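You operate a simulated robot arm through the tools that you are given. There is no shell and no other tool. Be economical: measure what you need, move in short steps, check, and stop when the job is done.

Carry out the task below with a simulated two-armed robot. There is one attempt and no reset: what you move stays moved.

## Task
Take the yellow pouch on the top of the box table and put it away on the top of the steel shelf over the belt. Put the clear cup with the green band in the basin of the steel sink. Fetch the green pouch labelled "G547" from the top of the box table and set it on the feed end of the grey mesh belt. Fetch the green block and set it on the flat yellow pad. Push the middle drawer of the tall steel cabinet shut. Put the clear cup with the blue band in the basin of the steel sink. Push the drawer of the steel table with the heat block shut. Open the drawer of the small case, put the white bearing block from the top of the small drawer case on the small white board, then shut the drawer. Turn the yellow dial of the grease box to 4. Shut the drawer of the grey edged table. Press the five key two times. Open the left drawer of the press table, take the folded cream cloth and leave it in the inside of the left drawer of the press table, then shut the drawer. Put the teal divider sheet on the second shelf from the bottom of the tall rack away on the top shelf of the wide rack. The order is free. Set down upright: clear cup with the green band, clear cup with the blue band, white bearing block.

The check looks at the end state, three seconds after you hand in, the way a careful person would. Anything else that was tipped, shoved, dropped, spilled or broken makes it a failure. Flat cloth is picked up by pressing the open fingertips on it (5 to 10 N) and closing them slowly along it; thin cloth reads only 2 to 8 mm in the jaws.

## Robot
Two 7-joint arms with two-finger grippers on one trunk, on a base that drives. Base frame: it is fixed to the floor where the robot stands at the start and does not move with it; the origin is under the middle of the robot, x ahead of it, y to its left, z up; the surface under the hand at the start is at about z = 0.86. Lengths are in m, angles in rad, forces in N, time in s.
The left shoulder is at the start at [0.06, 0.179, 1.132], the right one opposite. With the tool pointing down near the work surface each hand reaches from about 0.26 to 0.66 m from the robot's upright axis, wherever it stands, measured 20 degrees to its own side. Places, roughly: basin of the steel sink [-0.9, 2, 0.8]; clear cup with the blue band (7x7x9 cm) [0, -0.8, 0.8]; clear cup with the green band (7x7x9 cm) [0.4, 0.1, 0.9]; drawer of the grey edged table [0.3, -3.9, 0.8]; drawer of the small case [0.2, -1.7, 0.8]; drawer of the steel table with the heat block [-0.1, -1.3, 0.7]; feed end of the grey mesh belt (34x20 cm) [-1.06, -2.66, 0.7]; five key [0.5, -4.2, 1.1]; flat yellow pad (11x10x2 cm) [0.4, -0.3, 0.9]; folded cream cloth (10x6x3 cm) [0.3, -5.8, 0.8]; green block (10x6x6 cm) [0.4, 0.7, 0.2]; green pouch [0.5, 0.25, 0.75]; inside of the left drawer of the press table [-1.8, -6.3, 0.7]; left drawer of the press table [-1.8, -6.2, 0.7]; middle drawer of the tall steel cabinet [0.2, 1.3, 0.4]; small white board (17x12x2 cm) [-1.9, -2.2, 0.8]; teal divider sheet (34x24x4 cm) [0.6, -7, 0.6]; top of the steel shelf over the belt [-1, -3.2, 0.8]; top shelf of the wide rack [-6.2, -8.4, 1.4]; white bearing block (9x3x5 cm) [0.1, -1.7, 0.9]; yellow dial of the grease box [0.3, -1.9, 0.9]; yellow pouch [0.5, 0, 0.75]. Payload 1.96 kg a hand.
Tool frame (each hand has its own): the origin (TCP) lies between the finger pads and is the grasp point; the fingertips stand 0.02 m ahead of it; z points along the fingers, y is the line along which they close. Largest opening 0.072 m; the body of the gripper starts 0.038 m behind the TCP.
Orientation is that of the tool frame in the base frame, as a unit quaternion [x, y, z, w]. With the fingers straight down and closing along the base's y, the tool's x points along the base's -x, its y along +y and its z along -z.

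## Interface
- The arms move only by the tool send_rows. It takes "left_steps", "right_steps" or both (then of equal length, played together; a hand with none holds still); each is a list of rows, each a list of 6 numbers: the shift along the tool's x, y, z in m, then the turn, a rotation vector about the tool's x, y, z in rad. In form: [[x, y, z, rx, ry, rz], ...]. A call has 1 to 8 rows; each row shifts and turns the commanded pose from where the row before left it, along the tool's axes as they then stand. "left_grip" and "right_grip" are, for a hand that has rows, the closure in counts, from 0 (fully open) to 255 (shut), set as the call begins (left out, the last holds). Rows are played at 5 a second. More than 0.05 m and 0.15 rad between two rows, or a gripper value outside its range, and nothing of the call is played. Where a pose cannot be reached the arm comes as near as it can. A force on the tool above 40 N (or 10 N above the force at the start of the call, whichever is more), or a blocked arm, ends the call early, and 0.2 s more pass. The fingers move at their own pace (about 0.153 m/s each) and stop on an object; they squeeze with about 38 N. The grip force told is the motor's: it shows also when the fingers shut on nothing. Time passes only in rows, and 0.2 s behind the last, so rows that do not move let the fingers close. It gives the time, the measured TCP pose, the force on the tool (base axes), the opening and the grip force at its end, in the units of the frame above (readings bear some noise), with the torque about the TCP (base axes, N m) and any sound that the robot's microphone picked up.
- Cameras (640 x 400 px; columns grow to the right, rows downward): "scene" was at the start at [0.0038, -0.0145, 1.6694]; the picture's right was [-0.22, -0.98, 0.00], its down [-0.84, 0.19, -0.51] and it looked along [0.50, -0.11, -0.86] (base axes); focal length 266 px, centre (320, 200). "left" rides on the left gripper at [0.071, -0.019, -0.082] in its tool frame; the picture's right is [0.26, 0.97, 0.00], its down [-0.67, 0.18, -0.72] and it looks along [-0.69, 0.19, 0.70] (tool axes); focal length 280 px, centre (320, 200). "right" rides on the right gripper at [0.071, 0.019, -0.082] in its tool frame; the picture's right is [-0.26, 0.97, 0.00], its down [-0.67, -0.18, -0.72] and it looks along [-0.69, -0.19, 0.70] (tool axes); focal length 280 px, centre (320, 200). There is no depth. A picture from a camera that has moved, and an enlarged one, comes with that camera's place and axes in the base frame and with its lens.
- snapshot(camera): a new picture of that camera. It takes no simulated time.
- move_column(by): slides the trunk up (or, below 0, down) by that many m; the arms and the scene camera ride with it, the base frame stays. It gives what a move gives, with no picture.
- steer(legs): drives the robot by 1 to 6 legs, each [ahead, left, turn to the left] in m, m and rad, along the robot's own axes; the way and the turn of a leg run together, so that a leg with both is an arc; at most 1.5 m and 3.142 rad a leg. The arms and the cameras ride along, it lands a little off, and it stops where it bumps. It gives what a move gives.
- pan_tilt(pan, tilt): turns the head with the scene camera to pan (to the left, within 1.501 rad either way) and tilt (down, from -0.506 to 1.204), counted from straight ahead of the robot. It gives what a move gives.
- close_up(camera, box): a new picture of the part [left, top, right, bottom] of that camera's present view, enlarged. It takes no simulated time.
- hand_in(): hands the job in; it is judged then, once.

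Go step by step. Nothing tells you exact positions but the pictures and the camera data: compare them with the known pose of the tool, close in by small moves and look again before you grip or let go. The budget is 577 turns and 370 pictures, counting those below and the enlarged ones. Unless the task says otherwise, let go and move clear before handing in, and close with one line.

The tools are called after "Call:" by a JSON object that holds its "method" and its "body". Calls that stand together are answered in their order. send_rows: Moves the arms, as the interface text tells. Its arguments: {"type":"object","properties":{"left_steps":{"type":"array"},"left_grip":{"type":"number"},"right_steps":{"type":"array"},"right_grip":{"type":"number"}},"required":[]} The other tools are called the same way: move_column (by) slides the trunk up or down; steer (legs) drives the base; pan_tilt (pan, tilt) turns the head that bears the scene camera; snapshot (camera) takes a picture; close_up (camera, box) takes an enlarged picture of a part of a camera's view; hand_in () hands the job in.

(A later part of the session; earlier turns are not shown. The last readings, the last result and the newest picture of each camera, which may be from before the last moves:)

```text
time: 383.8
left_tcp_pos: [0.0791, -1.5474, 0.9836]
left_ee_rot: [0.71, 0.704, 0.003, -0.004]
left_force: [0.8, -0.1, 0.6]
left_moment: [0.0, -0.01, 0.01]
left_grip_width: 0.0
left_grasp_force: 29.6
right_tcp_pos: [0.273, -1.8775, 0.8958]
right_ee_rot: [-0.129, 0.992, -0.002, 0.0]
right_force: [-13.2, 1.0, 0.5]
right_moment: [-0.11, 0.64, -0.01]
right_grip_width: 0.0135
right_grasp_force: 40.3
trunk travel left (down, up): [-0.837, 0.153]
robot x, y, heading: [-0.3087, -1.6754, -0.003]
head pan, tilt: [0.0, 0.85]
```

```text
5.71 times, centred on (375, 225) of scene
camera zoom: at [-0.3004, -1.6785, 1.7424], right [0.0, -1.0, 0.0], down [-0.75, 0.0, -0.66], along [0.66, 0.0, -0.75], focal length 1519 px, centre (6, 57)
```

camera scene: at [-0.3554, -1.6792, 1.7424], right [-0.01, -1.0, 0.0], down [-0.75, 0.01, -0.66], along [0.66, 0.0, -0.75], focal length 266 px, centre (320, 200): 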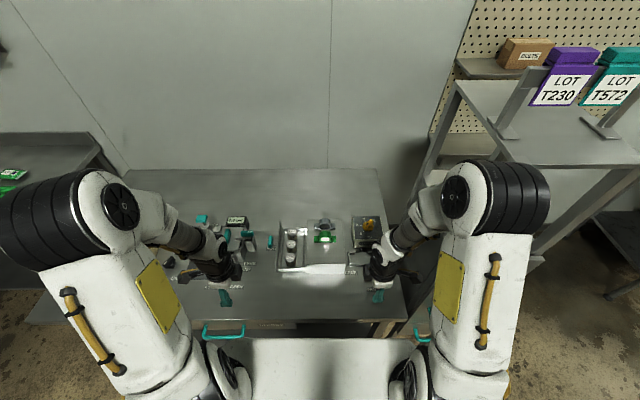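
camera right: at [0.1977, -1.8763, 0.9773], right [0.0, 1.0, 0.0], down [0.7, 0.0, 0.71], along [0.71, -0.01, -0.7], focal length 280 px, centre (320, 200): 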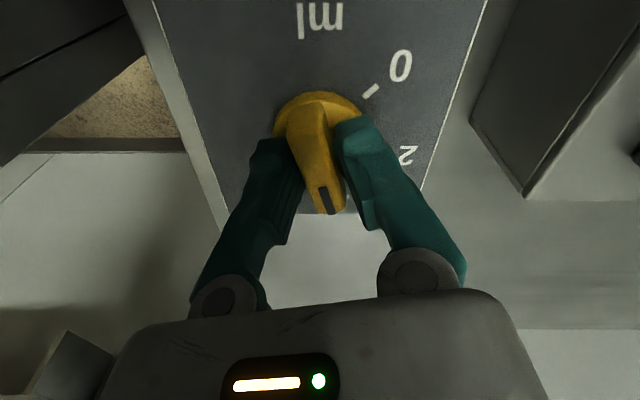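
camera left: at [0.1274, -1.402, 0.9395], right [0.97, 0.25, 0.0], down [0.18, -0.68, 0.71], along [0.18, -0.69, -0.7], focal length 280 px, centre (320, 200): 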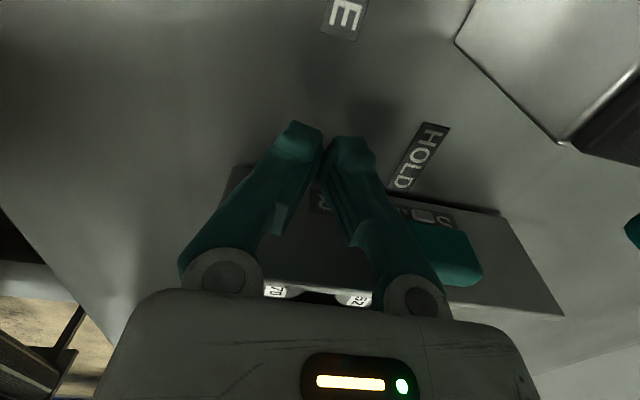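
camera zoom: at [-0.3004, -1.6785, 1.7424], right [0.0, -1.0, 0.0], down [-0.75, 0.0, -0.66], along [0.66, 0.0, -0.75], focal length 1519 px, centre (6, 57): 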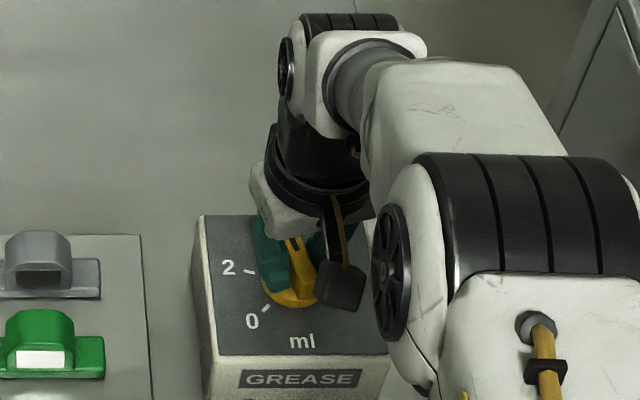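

Call:
{"method": "send_rows", "body": {"right_steps": [[0, 0, 0, 0, 0, 0], [0, 0, 0, 0, 0, 0], [0, 0, -0.03, 0, 0, 0], [0, 0, -0.045, 0, 0, 0], [0, 0, -0.045, 0, 0, 0], [0, 0, 0, 0, 0, 0]], "right_grip": 120}}

Call:
{"method": "close_up", "body": {"camera": "right", "box": [180, 0, 460, 150]}}

Call:
{"method": "close_up", "body": {"camera": "scene", "box": [320, 190, 430, 260]}}

```text
time: 385.2
left_tcp_pos: [0.0832, -1.5481, 0.9823]
left_ee_rot: [0.71, 0.704, 0.003, -0.005]
left_force: [-0.1, -1.0, 0.4]
left_moment: [-0.02, 0.01, 0.02]
left_grip_width: 0.0
left_grasp_force: 29.4
right_tcp_pos: [0.2717, -1.8771, 1.0121]
right_ee_rot: [-0.131, 0.991, -0.003, -0.002]
right_force: [-0.3, -0.4, 1.1]
right_moment: [0.0, 0.05, 0.0]
right_grip_width: 0.0381
right_grasp_force: 0.1
trunk travel left (down, up): [-0.837, 0.153]
robot x, y, heading: [-0.3141, -1.6769, -0.006]
head pan, tilt: [0.0, 0.85]
```

```text
2.29 times, centred on (320, 75) of right
camera zoom: at [0.1986, -1.8754, 1.096], right [0.0, 1.0, 0.0], down [0.7, 0.0, 0.71], along [0.71, -0.01, -0.7], focal length 641 px, centre (320, 486)
```

zoom: 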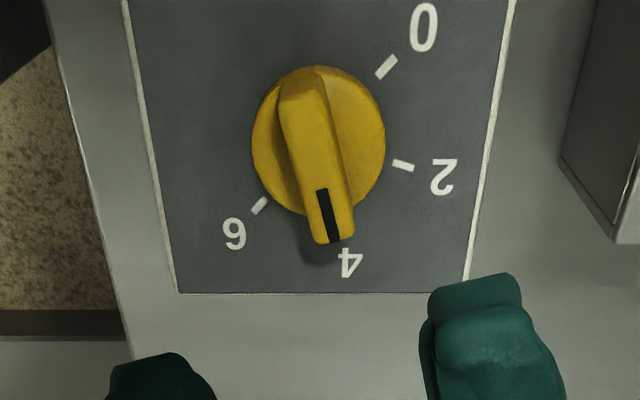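

```text
5.71 times, centred on (375, 225) of scene
camera zoom: at [-0.2969, -1.6792, 1.7424], right [0.0, -1.0, 0.0], down [-0.75, 0.0, -0.66], along [0.66, 0.0, -0.75], focal length 1519 px, centre (6, 57)
```

zoom: 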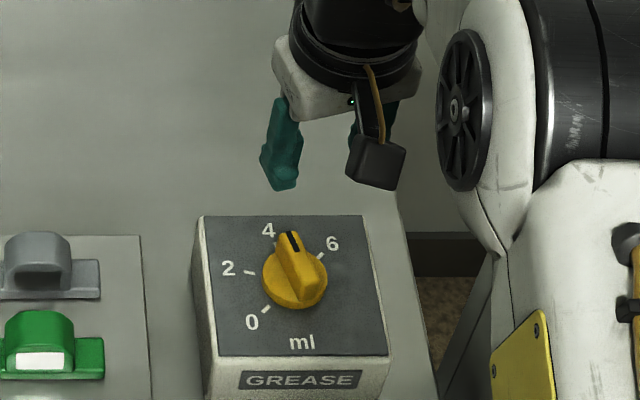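

Dial reads 4. Now the southern tasks. Retract and drive down the aisle facing -y.

Call:
{"method": "send_rows", "body": {"right_steps": [[0.045, 0, -0.01, 0, 0, 0.1], [0.045, 0, -0.01, 0, 0, 0.1], [0.045, 0, -0.01, 0, 0, 0.058], [0.045, 0, -0.01, 0, 0, 0], [0.03, 0.03, -0.01, 0, 0, 0]], "left_steps": [[0, 0, -0.02, 0, 0, 0], [0, 0, -0.02, 0, 0, 0], [0, 0, -0.02, 0, 0, 0], [0, 0, -0.02, 0, 0, 0], [0, 0, 0, 0, 0, 0]], "right_grip": 0, "left_grip": 0}}

Call:
{"method": "steer", "body": {"legs": [[-0.15, 0.1, 0], [0, 0, -1.565], [1.4, 0, 0], [1.0, 0, 0], [0.6, 0, 0]]}}

Call:
{"method": "pan_tilt", "body": {"pan": 0.3, "tilt": 0.4}}

Call:
{"method": "snapshot", "body": {"camera": "scene"}}

```text
time: 386.4
left_tcp_pos: [0.0837, -1.5476, 1.0637]
left_ee_rot: [0.709, 0.705, 0.002, -0.004]
left_force: [-0.4, 1.2, -0.3]
left_moment: [-0.01, 0.01, 0.01]
left_grip_width: 0.0723
left_grasp_force: 0.0
right_tcp_pos: [0.0654, -1.8691, 1.0655]
right_ee_rot: [-0.002, 1.0, -0.003, -0.001]
right_force: [0.4, -0.7, 0.2]
right_moment: [0.0, -0.01, 0.01]
right_grip_width: 0.072
right_grasp_force: 0.1
trunk travel left (down, up): [-0.837, 0.153]
robot x, y, heading: [-0.315, -1.6785, -0.007]
head pan, tilt: [0.0, 0.85]
```

```text
time: 406.1
left_tcp_pos: [-0.3191, -4.9819, 1.0623]
left_ee_rot: [1.0, 0.0, 0.005, -0.001]
left_force: [0.5, -0.2, -0.1]
left_moment: [-0.04, 0.01, -0.02]
left_grip_width: 0.072
left_grasp_force: 0.0
right_tcp_pos: [-0.6412, -4.9691, 1.0645]
right_ee_rot: [0.703, 0.711, -0.001, -0.002]
right_force: [-0.9, -0.2, 0.4]
right_moment: [0.0, 0.03, 0.02]
right_grip_width: 0.0719
right_grasp_force: 0.0
trunk travel left (down, up): [-0.837, 0.153]
robot x, y, heading: [-0.4549, -4.5865, -1.571]
head pan, tilt: [0.0, 0.85]
```

```text
time: 407.0
left_tcp_pos: [-0.3192, -4.9829, 1.0631]
left_ee_rot: [1.0, 0.001, 0.004, -0.002]
left_force: [-0.1, -0.7, 0.0]
left_moment: [0.03, 0.02, 0.01]
left_grip_width: 0.0718
left_grasp_force: 0.0
right_tcp_pos: [-0.6406, -4.9695, 1.066]
right_ee_rot: [0.703, 0.712, -0.001, -0.002]
right_force: [0.1, -0.6, -0.4]
right_moment: [0.01, 0.02, 0.0]
right_grip_width: 0.0719
right_grasp_force: 0.0
trunk travel left (down, up): [-0.837, 0.153]
robot x, y, heading: [-0.4492, -4.5892, -1.572]
head pan, tilt: [0.3, 0.4]
```

```text
171 pictures are left
camera scene: at [-0.4266, -4.6144, 1.7815], right [-0.95, -0.3, 0.0], down [-0.12, 0.37, -0.92], along [0.27, -0.88, -0.39], focal length 266 px, centre (320, 200)
```

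scene: 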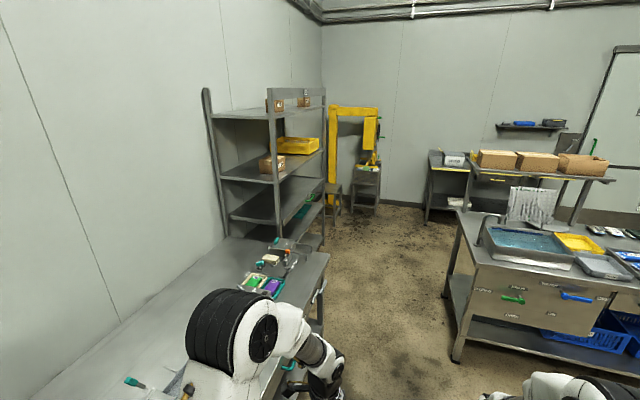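

Call:
{"method": "close_up", "body": {"camera": "scene", "box": [200, 180, 360, 300]}}

Call:
{"method": "close_up", "body": {"camera": "scene", "box": [430, 120, 640, 370]}}

```text
3.33 times, centred on (280, 240) of scene
camera zoom: at [-0.4266, -4.6144, 1.7815], right [-0.95, -0.3, 0.0], down [-0.12, 0.37, -0.92], along [0.27, -0.88, -0.39], focal length 886 px, centre (453, 67)
```

zoom: 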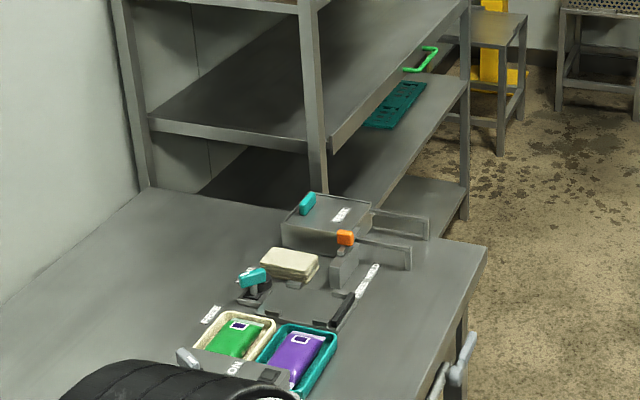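

```text
1.60 times, centred on (535, 245) of scene
camera zoom: at [-0.4266, -4.6144, 1.7815], right [-0.95, -0.3, 0.0], down [-0.12, 0.37, -0.92], along [0.27, -0.88, -0.39], focal length 425 px, centre (-24, 128)
```

zoom: 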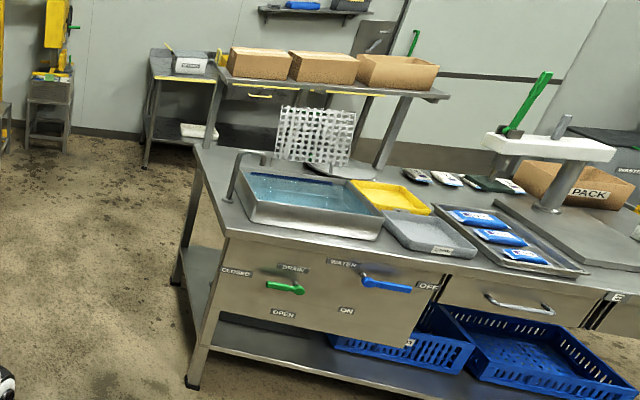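

Cloth is at ≈[0.27, -5.85]; the press table's left drawer has a silver handle facing +y at ≈[-1.82, -6.15]. Drive to the cloth.

Call:
{"method": "steer", "body": {"legs": [[1.2, 0, 0], [0, 0, 1.571]]}}

Call:
{"method": "pan_tilt", "body": {"pan": -0.1, "tilt": 0.8}}

Call:
{"method": "snapshot", "body": {"camera": "scene"}}

```text
time: 416.9
left_tcp_pos: [-0.0529, -5.6691, 1.064]
left_ee_rot: [0.715, 0.699, 0.003, -0.005]
left_force: [-0.4, -0.5, -0.1]
left_moment: [-0.03, 0.0, 0.01]
left_grip_width: 0.0723
left_grasp_force: 0.1
right_tcp_pos: [-0.074, -5.9904, 1.0657]
right_ee_rot: [0.007, 1.0, -0.002, -0.001]
right_force: [0.9, -1.6, -1.1]
right_moment: [-0.01, 0.01, 0.01]
right_grip_width: 0.0719
right_grasp_force: 0.1
trunk travel left (down, up): [-0.837, 0.153]
robot x, y, heading: [-0.4538, -5.7895, -0.02]
head pan, tilt: [0.3, 0.4]
```

```text
time: 417.8
left_tcp_pos: [-0.0529, -5.6704, 1.0633]
left_ee_rot: [0.715, 0.699, 0.003, -0.004]
left_force: [0.6, 0.5, -0.7]
left_moment: [0.05, 0.0, -0.03]
left_grip_width: 0.0722
left_grasp_force: 0.2
right_tcp_pos: [-0.0741, -5.9906, 1.0666]
right_ee_rot: [0.006, 1.0, -0.002, -0.001]
right_force: [0.2, 0.2, -0.7]
right_moment: [0.03, -0.02, 0.01]
right_grip_width: 0.072
right_grasp_force: 0.1
trunk travel left (down, up): [-0.837, 0.153]
robot x, y, heading: [-0.453, -5.7896, -0.02]
head pan, tilt: [-0.099, 0.799]
```

```text
168 pictures are left
camera scene: at [-0.4338, -5.8006, 1.7465], right [-0.12, -0.99, 0.0], down [-0.71, 0.09, -0.7], along [0.69, -0.08, -0.72], focal length 266 px, centre (320, 200)
```

scene: 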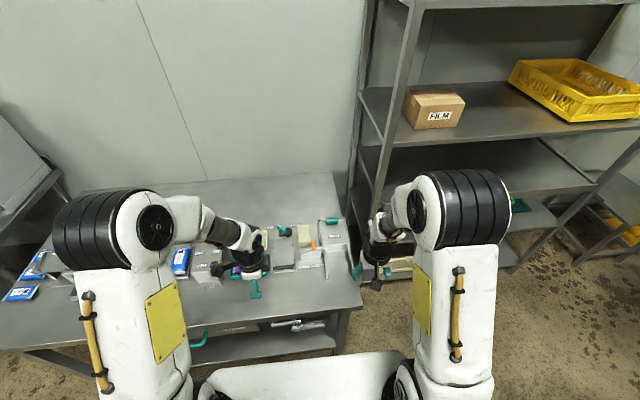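

Call:
{"method": "close_up", "body": {"camera": "scene", "box": [220, 200, 370, 300]}}

Call:
{"method": "snapshot", "body": {"camera": "right"}}

```text
4.00 times, centred on (295, 250) of scene
camera zoom: at [-0.4338, -5.8006, 1.7465], right [-0.12, -0.99, 0.0], down [-0.71, 0.09, -0.7], along [0.69, -0.08, -0.72], focal length 1063 px, centre (420, 0)
```

zoom: 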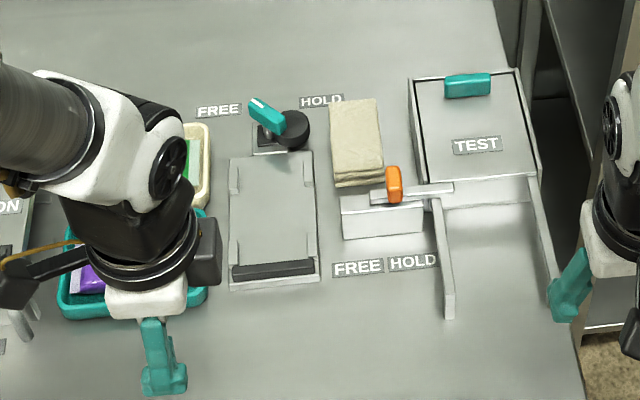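

```text
166 pictures are left
camera right: at [-0.1453, -5.9699, 1.1483], right [0.27, 0.96, 0.0], down [0.67, -0.19, 0.71], along [0.69, -0.2, -0.7], focal length 280 px, centre (320, 200)
```

right: 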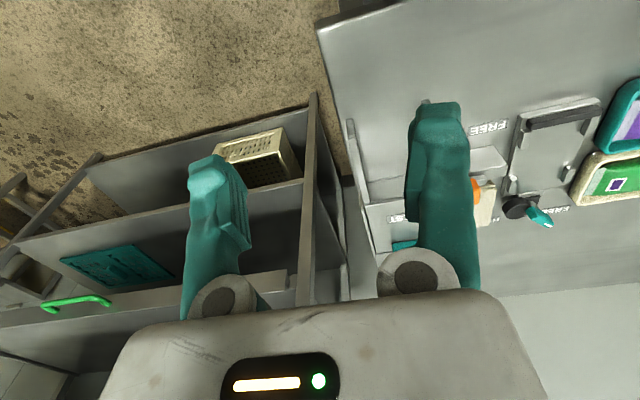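

Cloth spans x 0.21–0.31, centred y≈-5.81, between a wheel and the TEST box. Reposition the robot and hover the right hand with a slightly narrowed opening.

Call:
{"method": "steer", "body": {"legs": [[0, 0.13, 0.02], [0.11, 0, 0]]}}

Call:
{"method": "send_rows", "body": {"right_steps": [[-0.045, 0.008, 0, 0, 0, 0], [-0.045, 0.008, 0, 0, 0, 0], [-0.045, 0.008, 0, 0, 0, 0], [-0.045, 0.008, 0.01, 0, 0, 0], [-0.04, 0.01, 0.02, 0, 0, 0], [0, 0, 0.03, 0, 0, 0], [0, 0, 0, 0, 0, 0]], "right_grip": 20}}

Call:
{"method": "snapshot", "body": {"camera": "right"}}

Call:
{"method": "close_up", "body": {"camera": "scene", "box": [240, 190, 440, 310]}}

```text
time: 419.9
left_tcp_pos: [0.0547, -5.529, 1.063]
left_ee_rot: [0.706, 0.708, 0.003, -0.004]
left_force: [0.1, -0.1, 0.5]
left_moment: [0.03, 0.0, -0.01]
left_grip_width: 0.0719
left_grasp_force: 0.1
right_tcp_pos: [0.0403, -5.8502, 1.066]
right_ee_rot: [-0.006, 1.0, -0.003, -0.001]
right_force: [-0.2, 0.6, -0.2]
right_moment: [-0.03, -0.01, 0.01]
right_grip_width: 0.0722
right_grasp_force: 0.1
trunk travel left (down, up): [-0.837, 0.153]
robot x, y, heading: [-0.3413, -5.6623, 0.007]
head pan, tilt: [-0.099, 0.799]
```

```text
time: 421.5
left_tcp_pos: [0.0535, -5.53, 1.0627]
left_ee_rot: [0.707, 0.707, 0.002, -0.005]
left_force: [0.2, 0.6, 0.4]
left_moment: [0.02, -0.03, 0.01]
left_grip_width: 0.0719
left_grasp_force: 0.1
right_tcp_pos: [0.2493, -5.8099, 1.0113]
right_ee_rot: [-0.006, 1.0, -0.001, -0.002]
right_force: [-0.4, -0.4, 0.3]
right_moment: [0.0, 0.06, -0.02]
right_grip_width: 0.0664
right_grasp_force: 0.1
right hand out of reach, approached as far as the arm can: row 5
trunk travel left (down, up): [-0.837, 0.153]
robot x, y, heading: [-0.3441, -5.6647, 0.001]
head pan, tilt: [-0.099, 0.799]
```

```text
165 pictures are left
camera right: at [0.1775, -5.7904, 1.0934], right [0.25, 0.97, -0.01], down [0.68, -0.17, 0.71], along [0.69, -0.18, -0.7], focal length 280 px, centre (320, 200)
```

right: 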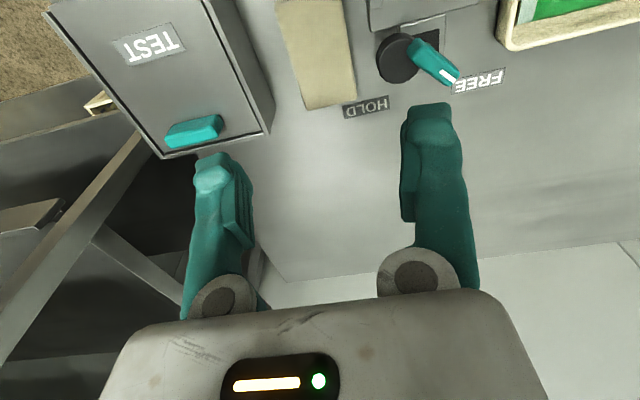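

```text
3.20 times, centred on (340, 250) of scene
camera zoom: at [-0.3232, -5.6695, 1.7464], right [-0.1, -1.0, 0.0], down [-0.71, 0.07, -0.7], along [0.69, -0.07, -0.72], focal length 851 px, centre (256, 40)
```

zoom: 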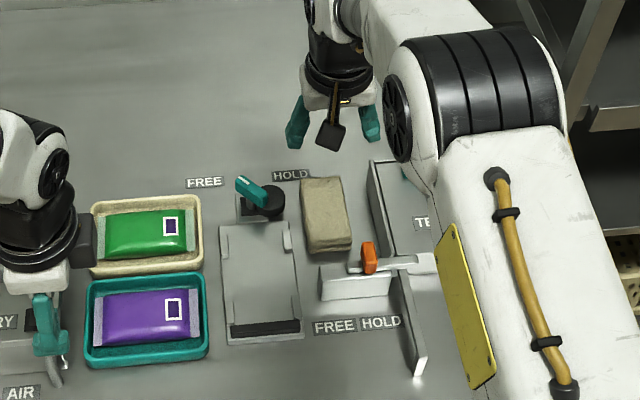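

Call:
{"method": "send_rows", "body": {"right_steps": [[-0.006, -0.002, 0.04, 0, 0, 0], [0, 0, 0.04, 0, 0, 0], [0, 0, 0.04, 0, 0, 0], [0, 0, 0, 0, 0, 0]], "right_grip": 39}}

Call:
{"method": "snapshot", "body": {"camera": "right"}}

Call:
{"method": "close_up", "body": {"camera": "scene", "box": [280, 210, 400, 290]}}

```text
time: 422.5
left_tcp_pos: [0.0552, -5.5279, 1.0643]
left_ee_rot: [0.706, 0.708, 0.002, -0.005]
left_force: [-0.2, -0.1, -0.6]
left_moment: [-0.01, 0.0, -0.04]
left_grip_width: 0.0723
left_grasp_force: 0.0
right_tcp_pos: [0.2562, -5.8105, 0.8886]
right_ee_rot: [-0.007, 1.0, -0.002, -0.001]
right_force: [-0.4, 1.1, 0.2]
right_moment: [-0.01, -0.03, -0.04]
right_grip_width: 0.061
right_grasp_force: 0.1
trunk travel left (down, up): [-0.837, 0.153]
robot x, y, heading: [-0.3424, -5.6625, 0.001]
head pan, tilt: [-0.099, 0.799]
```

```text
163 pictures are left
camera right: at [0.1842, -5.792, 0.9715], right [0.25, 0.97, 0.0], down [0.68, -0.17, 0.71], along [0.69, -0.18, -0.7], focal length 280 px, centre (320, 200)
```

right: 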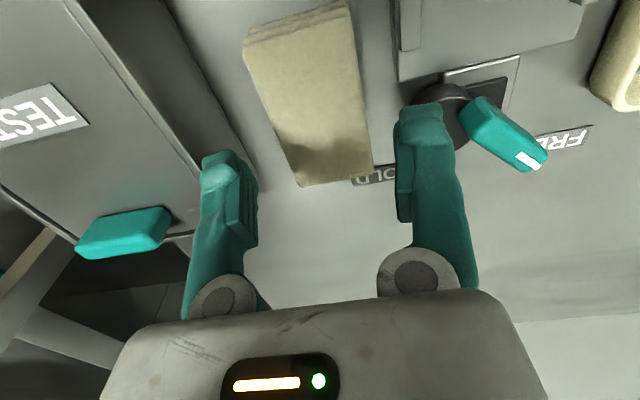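

```text
5.00 times, centred on (340, 250) of scene
camera zoom: at [-0.3237, -5.6696, 1.7464], right [-0.1, -1.0, 0.0], down [-0.71, 0.07, -0.7], along [0.69, -0.07, -0.72], focal length 1329 px, centre (220, -50)
```

zoom: 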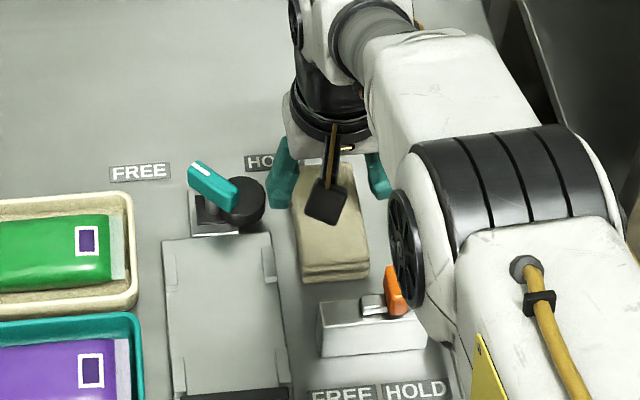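

Call:
{"method": "send_rows", "body": {"right_steps": [[0, -0.002, 0.02, 0, 0, 0], [0, 0, 0.02, 0, 0, 0], [0, 0, 0.012, 0, 0, 0], [0, 0, 0, 0, 0, 0]]}}

Call:
{"method": "snapshot", "body": {"camera": "right"}}

```text
time: 423.5
left_tcp_pos: [0.0548, -5.5282, 1.0639]
left_ee_rot: [0.706, 0.708, 0.002, -0.004]
left_force: [-0.3, 0.2, -0.5]
left_moment: [0.02, 0.02, -0.01]
left_grip_width: 0.0721
left_grasp_force: 0.1
right_tcp_pos: [0.248, -5.8136, 0.8497]
right_ee_rot: [-0.006, 1.0, -0.002, 0.0]
right_force: [0.3, -0.5, 0.3]
right_moment: [-0.01, 0.0, -0.02]
right_grip_width: 0.0611
right_grasp_force: 0.1
right hand out of reach, approached as far as the arm can: row 2, 3
trunk travel left (down, up): [-0.837, 0.153]
robot x, y, heading: [-0.3425, -5.6608, 0.001]
head pan, tilt: [-0.099, 0.799]
```

```text
161 pictures are left
camera right: at [0.1753, -5.7948, 0.9335], right [0.25, 0.97, 0.0], down [0.68, -0.17, 0.72], along [0.69, -0.18, -0.7], focal length 280 px, centre (320, 200)
```

right: 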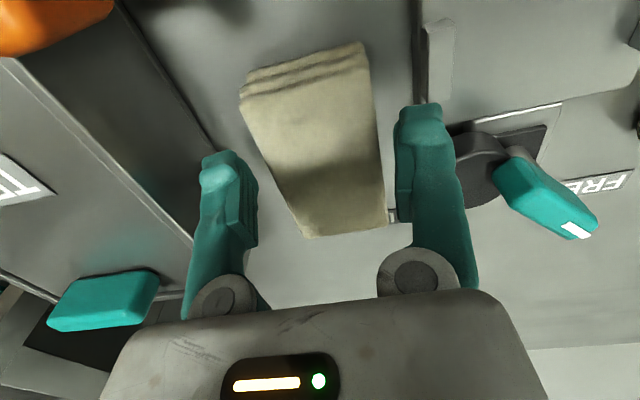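

Call:
{"method": "move_column", "body": {"by": -0.018}}

Call:
{"method": "send_rows", "body": {"right_steps": [[0, 0, 0, 0, 0, 0], [0, 0, 0, 0, 0, 0], [0, 0, 0, 0, 0, 0]], "right_grip": 255}}

Call:
{"method": "snapshot", "body": {"camera": "right"}}

```text
time: 424.1
left_tcp_pos: [0.0541, -5.5292, 1.0457]
left_ee_rot: [0.707, 0.708, 0.002, -0.005]
left_force: [-0.4, -0.4, 0.1]
left_moment: [0.0, 0.01, -0.01]
left_grip_width: 0.072
left_grasp_force: 0.0
right_tcp_pos: [0.248, -5.8139, 0.8337]
right_ee_rot: [-0.006, 1.0, -0.002, -0.001]
right_force: [0.2, -0.5, -0.1]
right_moment: [0.0, 0.0, 0.0]
right_grip_width: 0.0609
right_grasp_force: 0.1
trunk travel left (down, up): [-0.819, 0.171]
robot x, y, heading: [-0.3446, -5.6625, 0.008]
head pan, tilt: [-0.099, 0.799]
```

```text
time: 424.9
left_tcp_pos: [0.0544, -5.5284, 1.0456]
left_ee_rot: [0.707, 0.708, 0.002, -0.004]
left_force: [-0.3, 0.5, -1.1]
left_moment: [-0.02, -0.02, 0.01]
left_grip_width: 0.072
left_grasp_force: 0.2
right_tcp_pos: [0.2471, -5.8132, 0.8339]
right_ee_rot: [-0.006, 1.0, -0.001, 0.0]
right_force: [0.0, -0.6, 1.4]
right_moment: [-0.02, -0.01, -0.03]
right_grip_width: 0.0523
right_grasp_force: 37.8
trunk travel left (down, up): [-0.819, 0.171]
robot x, y, heading: [-0.3399, -5.6597, 0.01]
head pan, tilt: [-0.099, 0.799]
```

```text
160 pictures are left
camera right: at [0.1753, -5.7947, 0.9159], right [0.25, 0.97, 0.0], down [0.68, -0.17, 0.72], along [0.69, -0.18, -0.7], focal length 280 px, centre (320, 200)
```

right: 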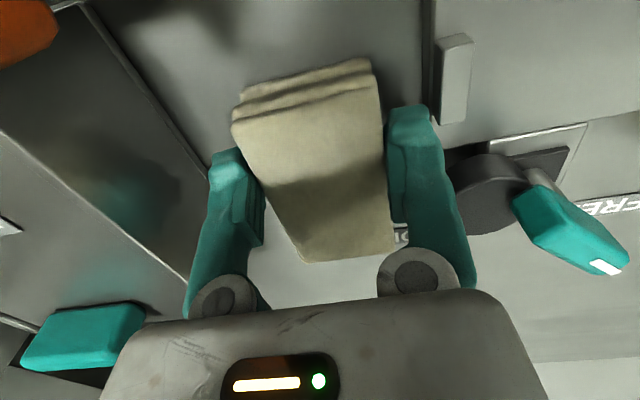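

Gripped at 52 mm. Lift via the trunk, then the arm.

Call:
{"method": "move_column", "body": {"by": 0.15}}

Call:
{"method": "snapshot", "body": {"camera": "right"}}

```text
time: 426.7
left_tcp_pos: [0.0538, -5.5289, 1.1941]
left_ee_rot: [0.707, 0.707, 0.002, -0.005]
left_force: [-0.1, 0.4, -0.3]
left_moment: [-0.01, -0.03, 0.0]
left_grip_width: 0.0719
left_grasp_force: 0.0
right_tcp_pos: [0.2472, -5.8117, 0.9826]
right_ee_rot: [-0.006, 1.0, -0.002, 0.0]
right_force: [0.0, 0.3, 0.2]
right_moment: [0.02, 0.01, -0.01]
right_grip_width: 0.0522
right_grasp_force: 37.8
trunk travel left (down, up): [-0.969, 0.021]
robot x, y, heading: [-0.3428, -5.6619, 0.005]
head pan, tilt: [-0.099, 0.799]
```

```text
159 pictures are left
camera right: at [0.1754, -5.7947, 1.0656], right [0.25, 0.97, 0.0], down [0.68, -0.17, 0.72], along [0.69, -0.18, -0.7], focal length 280 px, centre (320, 200)
```

right: 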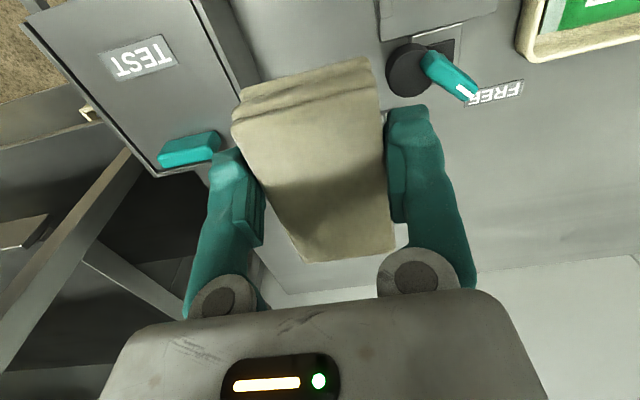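

Cloth held. Retract, drive to the press table and re-point the left hand forward for the drawer handle.

Call:
{"method": "send_rows", "body": {"right_steps": [[0.045, 0, -0.01, 0, 0, 0], [0.045, 0, -0.01, 0, 0, 0], [0.045, 0, -0.01, 0, 0, 0], [0.045, 0, -0.01, 0, 0, 0], [0, 0, 0, 0, 0, 0], [0, 0, 0, 0, 0, 0], [0, 0, 0, 0, 0, 0], [0, 0, 0, 0, 0, 0]], "left_steps": [[0, 0, 0, -0.145, 0, 0], [0, 0, 0, -0.145, 0, 0], [0, 0, 0, -0.145, 0, 0], [0, 0, 0, -0.145, 0, 0], [0, 0, 0, -0.145, 0, 0], [0, 0, 0, -0.145, 0, 0], [0, 0, 0, -0.145, 0, 0], [0, 0, 0, -0.145, 0, 0]]}}

Call:
{"method": "send_rows", "body": {"left_steps": [[0, 0, 0, -0.145, 0, 0], [0, 0, 0, -0.145, 0, 0], [0, 0, 0, -0.12, 0, 0], [0, 0, 0, 0, 0, 0]]}}

Call:
{"method": "steer", "body": {"legs": [[-0.25, 0.25, 0], [0, 0, -1.575], [0, -1.3, 0]]}}

Call:
{"method": "pan_tilt", "body": {"pan": 0, "tilt": 0.6}}

Call:
{"method": "snapshot", "body": {"camera": "scene"}}

```text
time: 428.5
left_tcp_pos: [0.0631, -5.5323, 1.1906]
left_ee_rot: [0.594, 0.589, 0.391, 0.384]
left_force: [-0.3, -0.3, 0.6]
left_moment: [0.01, -0.05, 0.0]
left_grip_width: 0.0719
left_grasp_force: 0.0
left hand out of reach, approached as far as the arm can: row 6
right_tcp_pos: [0.0672, -5.8146, 1.0211]
right_ee_rot: [-0.006, 1.0, -0.002, 0.001]
right_force: [-0.7, 1.0, -0.5]
right_moment: [-0.03, 0.03, -0.02]
right_grip_width: 0.0523
right_grasp_force: 37.2
trunk travel left (down, up): [-0.969, 0.021]
robot x, y, heading: [-0.3424, -5.6625, 0.006]
head pan, tilt: [-0.099, 0.799]
```

```text
time: 429.5
left_tcp_pos: [0.0632, -5.5295, 1.1912]
left_ee_rot: [0.502, 0.498, 0.503, 0.497]
left_force: [0.4, -0.4, 0.5]
left_moment: [-0.02, -0.02, 0.01]
left_grip_width: 0.0717
left_grasp_force: 0.0
right_tcp_pos: [0.0655, -5.8158, 1.0212]
right_ee_rot: [-0.006, 1.0, -0.002, 0.0]
right_force: [0.9, -0.1, 0.5]
right_moment: [0.02, -0.01, -0.05]
right_grip_width: 0.0524
right_grasp_force: 38.0
trunk travel left (down, up): [-0.969, 0.021]
robot x, y, heading: [-0.3405, -5.6595, 0.003]
head pan, tilt: [-0.099, 0.799]
```

```text
time: 441.8
left_tcp_pos: [-1.7786, -5.7787, 1.1903]
left_ee_rot: [0.708, -0.018, -0.01, 0.706]
left_force: [0.4, 1.6, 0.0]
left_moment: [0.02, 0.02, -0.05]
left_grip_width: 0.072
left_grasp_force: 0.0
right_tcp_pos: [-2.0626, -5.7694, 1.021]
right_ee_rot: [0.717, 0.697, -0.002, -0.002]
right_force: [0.5, -0.3, 0.0]
right_moment: [0.01, -0.03, 0.0]
right_grip_width: 0.0522
right_grasp_force: 37.9
trunk travel left (down, up): [-0.969, 0.021]
robot x, y, heading: [-1.8916, -5.3675, -1.609]
head pan, tilt: [-0.099, 0.799]
```

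```text
time: 442.5
left_tcp_pos: [-1.78, -5.7779, 1.1909]
left_ee_rot: [0.707, -0.018, -0.01, 0.706]
left_force: [1.0, -0.1, 1.1]
left_moment: [0.0, 0.0, -0.01]
left_grip_width: 0.0717
left_grasp_force: 0.0
right_tcp_pos: [-2.0623, -5.7701, 1.0224]
right_ee_rot: [0.717, 0.697, -0.001, -0.002]
right_force: [0.3, 0.1, 0.0]
right_moment: [0.0, 0.01, -0.01]
right_grip_width: 0.0523
right_grasp_force: 37.9
trunk travel left (down, up): [-0.969, 0.021]
robot x, y, heading: [-1.8934, -5.3701, -1.606]
head pan, tilt: [0.0, 0.6]
```

```text
158 pictures are left
camera scene: at [-1.8966, -5.396, 1.8952], right [-1.0, 0.04, 0.0], down [0.02, 0.57, -0.82], along [-0.03, -0.82, -0.57], focal length 266 px, centre (320, 200)
```

scene: 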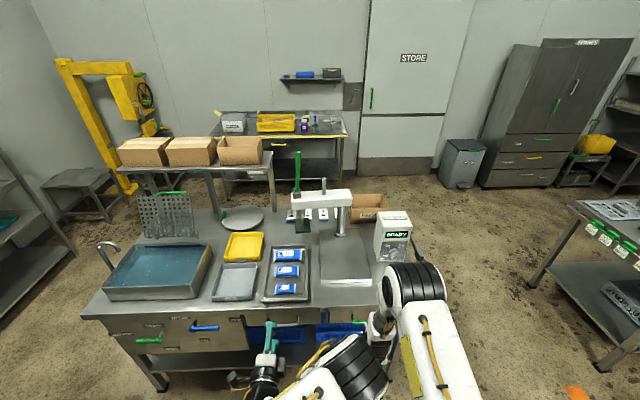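

Call:
{"method": "steer", "body": {"legs": [[0, 0, 0.035]]}}

Call:
{"method": "pan_tilt", "body": {"pan": 0.1, "tilt": 0.9}}

Call:
{"method": "snapshot", "body": {"camera": "scene"}}

Call:
{"method": "snapshot", "body": {"camera": "left"}}

```text
time: 443.3
left_tcp_pos: [-1.766, -5.7749, 1.1905]
left_ee_rot: [0.709, -0.006, 0.002, 0.706]
left_force: [0.0, 0.6, 0.0]
left_moment: [-0.01, 0.0, 0.03]
left_grip_width: 0.072
left_grasp_force: 0.0
right_tcp_pos: [-2.0504, -5.7749, 1.0204]
right_ee_rot: [0.705, 0.709, -0.002, -0.001]
right_force: [0.1, 0.3, -0.9]
right_moment: [0.0, -0.04, 0.02]
right_grip_width: 0.0524
right_grasp_force: 37.8
trunk travel left (down, up): [-0.969, 0.021]
robot x, y, heading: [-1.8929, -5.3646, -1.575]
head pan, tilt: [0.0, 0.6]
```

```text
time: 444.1
left_tcp_pos: [-1.7646, -5.7749, 1.1897]
left_ee_rot: [0.708, -0.005, 0.002, 0.706]
left_force: [-0.9, 0.3, 0.2]
left_moment: [-0.01, -0.04, -0.02]
left_grip_width: 0.072
left_grasp_force: 0.1
right_tcp_pos: [-2.0479, -5.775, 1.0207]
right_ee_rot: [0.705, 0.709, -0.001, -0.001]
right_force: [-0.6, 0.1, -0.1]
right_moment: [-0.03, -0.02, -0.01]
right_grip_width: 0.0523
right_grasp_force: 38.2
trunk travel left (down, up): [-0.969, 0.021]
robot x, y, heading: [-1.894, -5.3687, -1.572]
head pan, tilt: [0.099, 0.901]
```

```text
157 pictures are left
camera scene: at [-1.8874, -5.383, 1.8706], right [-1.0, -0.1, 0.0], down [-0.08, 0.78, -0.62], along [0.06, -0.62, -0.78], focal length 266 px, centre (320, 200)
```

scene: 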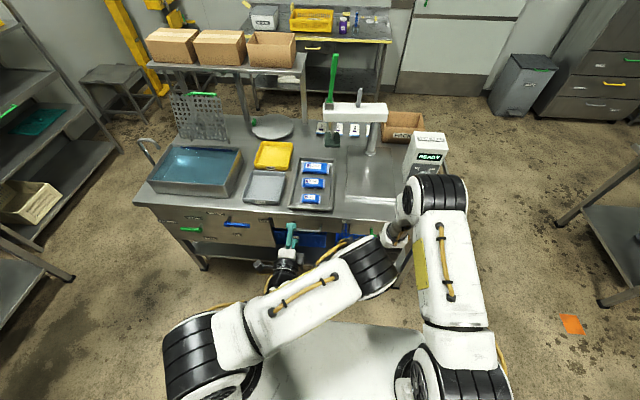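

```text
156 pictures are left
camera left: at [-1.6938, -5.6936, 1.1725], right [0.25, -0.01, 0.97], down [-0.67, 0.72, 0.18], along [-0.7, -0.7, 0.18], focal length 280 px, centre (320, 200)
```

left: 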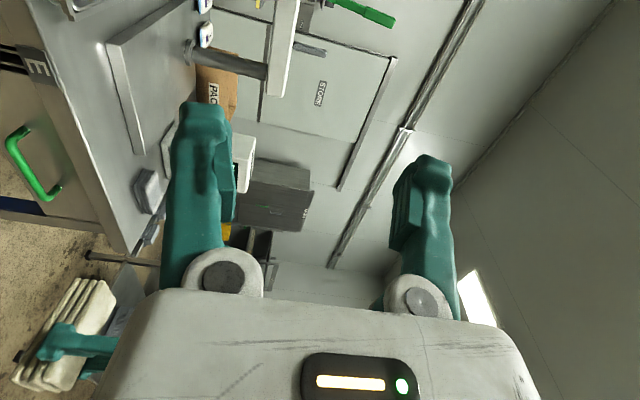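

Call:
{"method": "move_column", "body": {"by": -0.4}}

Call:
{"method": "snapshot", "body": {"camera": "left"}}

Call:
{"method": "snapshot", "body": {"camera": "scene"}}

```text
time: 447.9
left_tcp_pos: [-1.765, -5.7745, 0.79]
left_ee_rot: [0.709, -0.005, 0.001, 0.705]
left_force: [0.2, -0.9, 0.8]
left_moment: [-0.01, -0.04, 0.01]
left_grip_width: 0.0722
left_grasp_force: 0.0
right_tcp_pos: [-2.0484, -5.7756, 0.6207]
right_ee_rot: [0.705, 0.71, -0.001, -0.001]
right_force: [0.0, 0.0, -1.0]
right_moment: [0.04, 0.03, 0.04]
right_grip_width: 0.0523
right_grasp_force: 38.2
trunk travel left (down, up): [-0.569, 0.421]
robot x, y, heading: [-1.8899, -5.3668, -1.571]
head pan, tilt: [0.099, 0.901]
```

```text
155 pictures are left
camera left: at [-1.694, -5.6935, 0.7726], right [0.25, 0.0, 0.97], down [-0.67, 0.72, 0.18], along [-0.7, -0.7, 0.18], focal length 280 px, centre (320, 200)
```

left: 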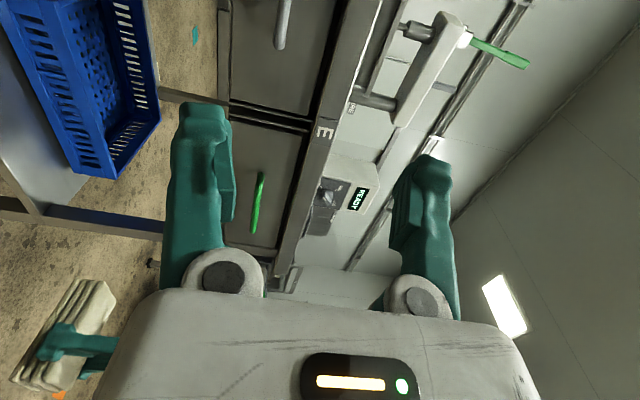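

```text
154 pictures are left
camera scene: at [-1.8877, -5.3827, 1.4705], right [-1.0, -0.1, 0.0], down [-0.08, 0.78, -0.62], along [0.06, -0.62, -0.78], focal length 266 px, centre (320, 200)
```

scene: 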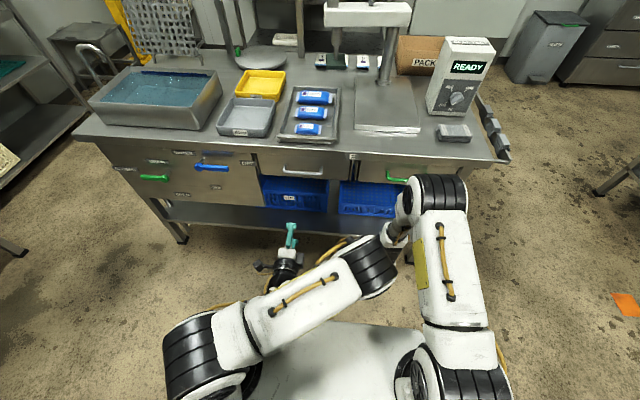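

Call:
{"method": "close_up", "body": {"camera": "scene", "box": [240, 120, 380, 210]}}

Call:
{"method": "close_up", "body": {"camera": "left", "box": [200, 0, 400, 120]}}

```text
4.44 times, centred on (310, 165) of scene
camera zoom: at [-1.8877, -5.3827, 1.4705], right [-1.0, -0.1, 0.0], down [-0.08, 0.78, -0.62], along [0.06, -0.62, -0.78], focal length 1181 px, centre (364, 356)
```

zoom: 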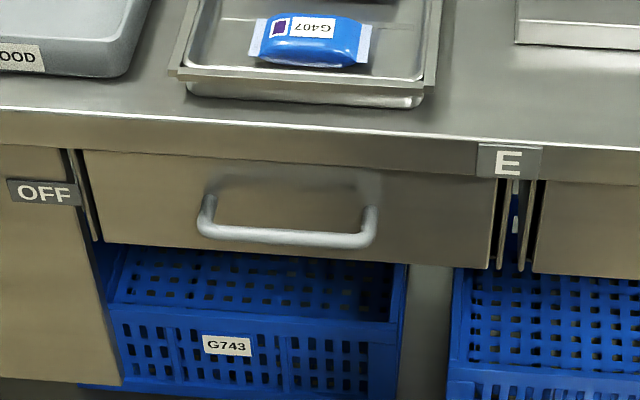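

```text
3.20 times, centred on (300, 60) of left
camera zoom: at [-1.694, -5.6935, 0.7726], right [0.25, 0.0, 0.97], down [-0.67, 0.72, 0.18], along [-0.7, -0.7, 0.18], focal length 897 px, centre (384, 648)
```

zoom: 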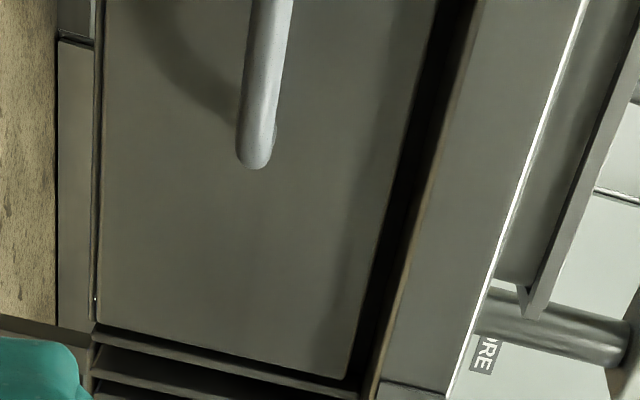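

Handle centre ≈ [-1.753, -6.079, 0.753]. Raise the cloth hand, drive in, and align the left hand.

Call:
{"method": "send_rows", "body": {"right_steps": [[0, 0, -0.045, 0, 0, 0], [0, 0, -0.045, 0, 0, 0], [0, 0, -0.045, 0, 0, 0], [0, 0, -0.045, 0, 0, 0], [0, 0, -0.045, 0, 0, 0]], "left_steps": [[0, -0.037, 0, 0, 0, 0], [0, 0, 0, 0, 0, 0], [0, 0, 0, 0, 0, 0], [0, 0, 0, 0, 0, 0], [0, 0, 0, 0, 0, 0]], "left_grip": 70}}

Call:
{"method": "steer", "body": {"legs": [[0.2, 0, 0]]}}

Call:
{"method": "snapshot", "body": {"camera": "left"}}

```text
time: 449.1
left_tcp_pos: [-1.7647, -5.7736, 0.7527]
left_ee_rot: [0.708, -0.006, 0.002, 0.706]
left_force: [0.3, -0.1, -0.2]
left_moment: [0.03, 0.02, 0.02]
left_grip_width: 0.0523
left_grasp_force: 0.0
right_tcp_pos: [-2.0462, -5.7776, 0.8465]
right_ee_rot: [0.705, 0.709, -0.001, -0.002]
right_force: [-0.3, 0.1, -0.5]
right_moment: [-0.02, 0.03, -0.03]
right_grip_width: 0.0522
right_grasp_force: 37.9
trunk travel left (down, up): [-0.569, 0.421]
robot x, y, heading: [-1.8922, -5.3673, -1.574]
head pan, tilt: [0.099, 0.901]
```

```text
time: 450.7
left_tcp_pos: [-1.7642, -5.9724, 0.752]
left_ee_rot: [0.709, -0.005, 0.002, 0.705]
left_force: [0.3, -0.2, 0.0]
left_moment: [0.0, -0.02, 0.0]
left_grip_width: 0.0522
left_grasp_force: 0.1
right_tcp_pos: [-2.047, -5.9761, 0.8449]
right_ee_rot: [0.704, 0.71, 0.0, -0.003]
right_force: [-0.2, -0.6, -0.8]
right_moment: [0.01, 0.03, 0.01]
right_grip_width: 0.0524
right_grasp_force: 38.1
trunk travel left (down, up): [-0.569, 0.421]
robot x, y, heading: [-1.8928, -5.5661, -1.568]
head pan, tilt: [0.099, 0.901]
```

```text
151 pictures are left
camera left: at [-1.693, -5.8913, 0.7346], right [0.25, -0.01, 0.97], down [-0.67, 0.72, 0.18], along [-0.7, -0.7, 0.18], focal length 280 px, centre (320, 200)
```

left: 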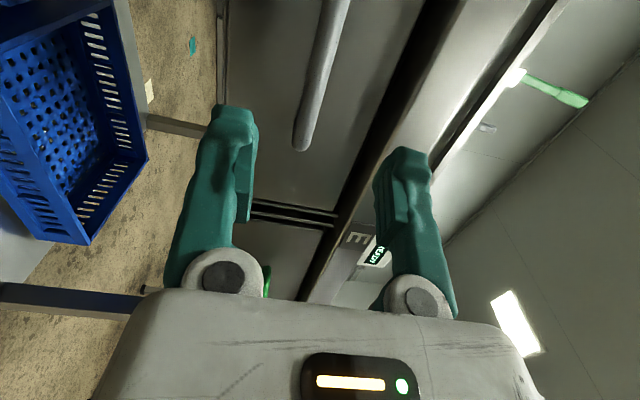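

Call:
{"method": "send_rows", "body": {"left_steps": [[0, 0, 0.04, 0, 0, 0], [0, 0, 0.04, 0, 0, 0], [0, 0, 0.02, 0, 0, 0], [0, 0, 0, 0, 0, 0]]}}

Call:
{"method": "snapshot", "body": {"camera": "left"}}

```text
time: 451.7
left_tcp_pos: [-1.7643, -6.0732, 0.7526]
left_ee_rot: [0.708, -0.006, 0.003, 0.706]
left_force: [1.4, 0.1, -0.2]
left_moment: [-0.01, 0.02, 0.01]
left_grip_width: 0.0521
left_grasp_force: 0.0
right_tcp_pos: [-2.0466, -5.9754, 0.8464]
right_ee_rot: [0.705, 0.71, -0.001, -0.002]
right_force: [0.5, -0.4, -0.2]
right_moment: [0.04, 0.03, 0.02]
right_grip_width: 0.0524
right_grasp_force: 38.4
trunk travel left (down, up): [-0.569, 0.421]
robot x, y, heading: [-1.8961, -5.5654, -1.575]
head pan, tilt: [0.099, 0.901]
```

```text
150 pictures are left
camera left: at [-1.6934, -5.9917, 0.7341], right [0.25, 0.0, 0.97], down [-0.67, 0.72, 0.18], along [-0.7, -0.7, 0.18], focal length 280 px, centre (320, 200)
```

left: 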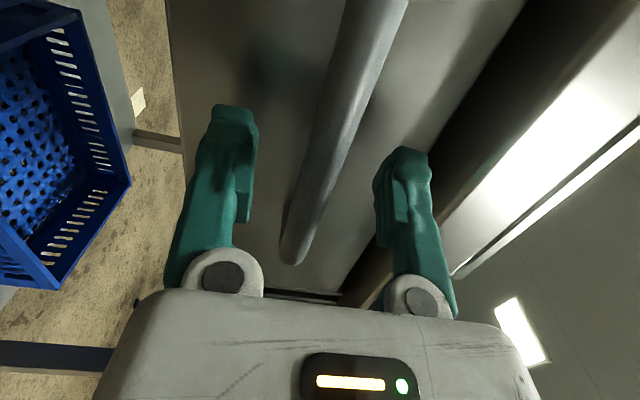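

Bar lies between the fingers. Close, then pull by driving back.

Call:
{"method": "send_rows", "body": {"left_steps": [[0, 0, 0, 0, 0, 0], [0, 0, 0, 0, 0, 0], [0, 0, 0, 0, 0, 0]], "left_grip": 255}}

Call:
{"method": "steer", "body": {"legs": [[-0.12, 0, 0]]}}

Call:
{"method": "snapshot", "body": {"camera": "scene"}}

```text
time: 452.5
left_tcp_pos: [-1.7642, -6.0731, 0.7492]
left_ee_rot: [0.71, -0.005, 0.002, 0.705]
left_force: [-1.7, 0.6, -15.8]
left_moment: [0.01, 0.3, 0.24]
left_grip_width: 0.0058
left_grasp_force: 33.1
right_tcp_pos: [-2.0461, -5.9764, 0.8455]
right_ee_rot: [0.705, 0.709, -0.002, -0.003]
right_force: [0.9, 0.5, -0.6]
right_moment: [0.0, -0.03, -0.03]
right_grip_width: 0.0522
right_grasp_force: 37.4
trunk travel left (down, up): [-0.569, 0.421]
robot x, y, heading: [-1.8935, -5.5648, -1.572]
head pan, tilt: [0.099, 0.901]
```

```text
time: 453.8
left_tcp_pos: [-1.7651, -5.9528, 0.7503]
left_ee_rot: [0.709, -0.005, 0.002, 0.705]
left_force: [0.1, -0.6, -28.2]
left_moment: [-0.03, 0.15, 0.1]
left_grip_width: 0.0062
left_grasp_force: 33.5
right_tcp_pos: [-2.0459, -5.8561, 0.8442]
right_ee_rot: [0.705, 0.709, -0.001, -0.002]
right_force: [0.6, 0.2, -1.3]
right_moment: [0.0, -0.01, 0.02]
right_grip_width: 0.0522
right_grasp_force: 38.2
trunk travel left (down, up): [-0.569, 0.421]
robot x, y, heading: [-1.8903, -5.448, -1.576]
head pan, tilt: [0.099, 0.901]
```

```text
149 pictures are left
camera scene: at [-1.8868, -5.4616, 1.4704], right [-1.0, -0.1, 0.0], down [-0.08, 0.78, -0.62], along [0.06, -0.62, -0.78], focal length 266 px, centre (320, 200)
```

scene: 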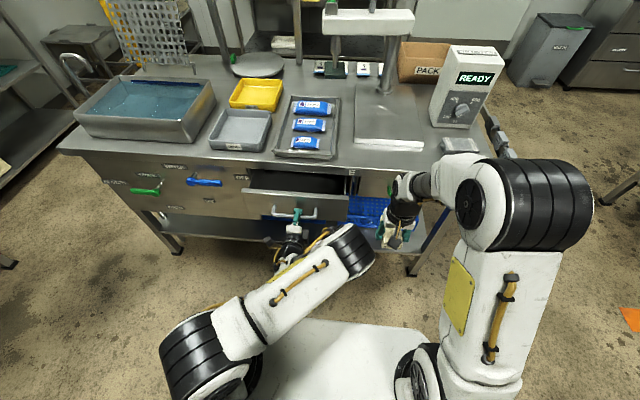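

Call:
{"method": "steer", "body": {"legs": [[-0.12, 0, 0]]}}

Call:
{"method": "snapshot", "body": {"camera": "scene"}}

```text
time: 455.0
left_tcp_pos: [-1.7653, -5.8318, 0.7495]
left_ee_rot: [0.71, -0.006, 0.002, 0.704]
left_force: [0.4, -0.8, -16.7]
left_moment: [-0.02, 0.18, 0.14]
left_grip_width: 0.0059
left_grasp_force: 32.8
right_tcp_pos: [-2.0451, -5.7341, 0.8465]
right_ee_rot: [0.705, 0.709, -0.002, -0.002]
right_force: [0.0, 0.0, -0.8]
right_moment: [0.0, 0.0, 0.0]
right_grip_width: 0.0523
right_grasp_force: 37.6
trunk travel left (down, up): [-0.569, 0.421]
robot x, y, heading: [-1.8908, -5.329, -1.577]
head pan, tilt: [0.099, 0.901]
```

```text
148 pictures are left
camera scene: at [-1.8867, -5.3404, 1.4704], right [-1.0, -0.1, 0.0], down [-0.08, 0.78, -0.62], along [0.06, -0.62, -0.78], focal length 266 px, centre (320, 200)
```

scene: 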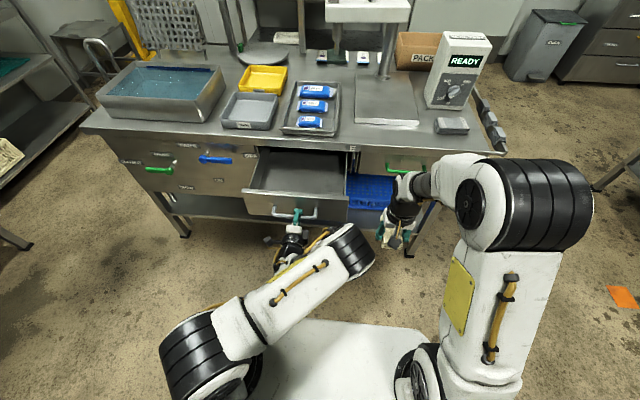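

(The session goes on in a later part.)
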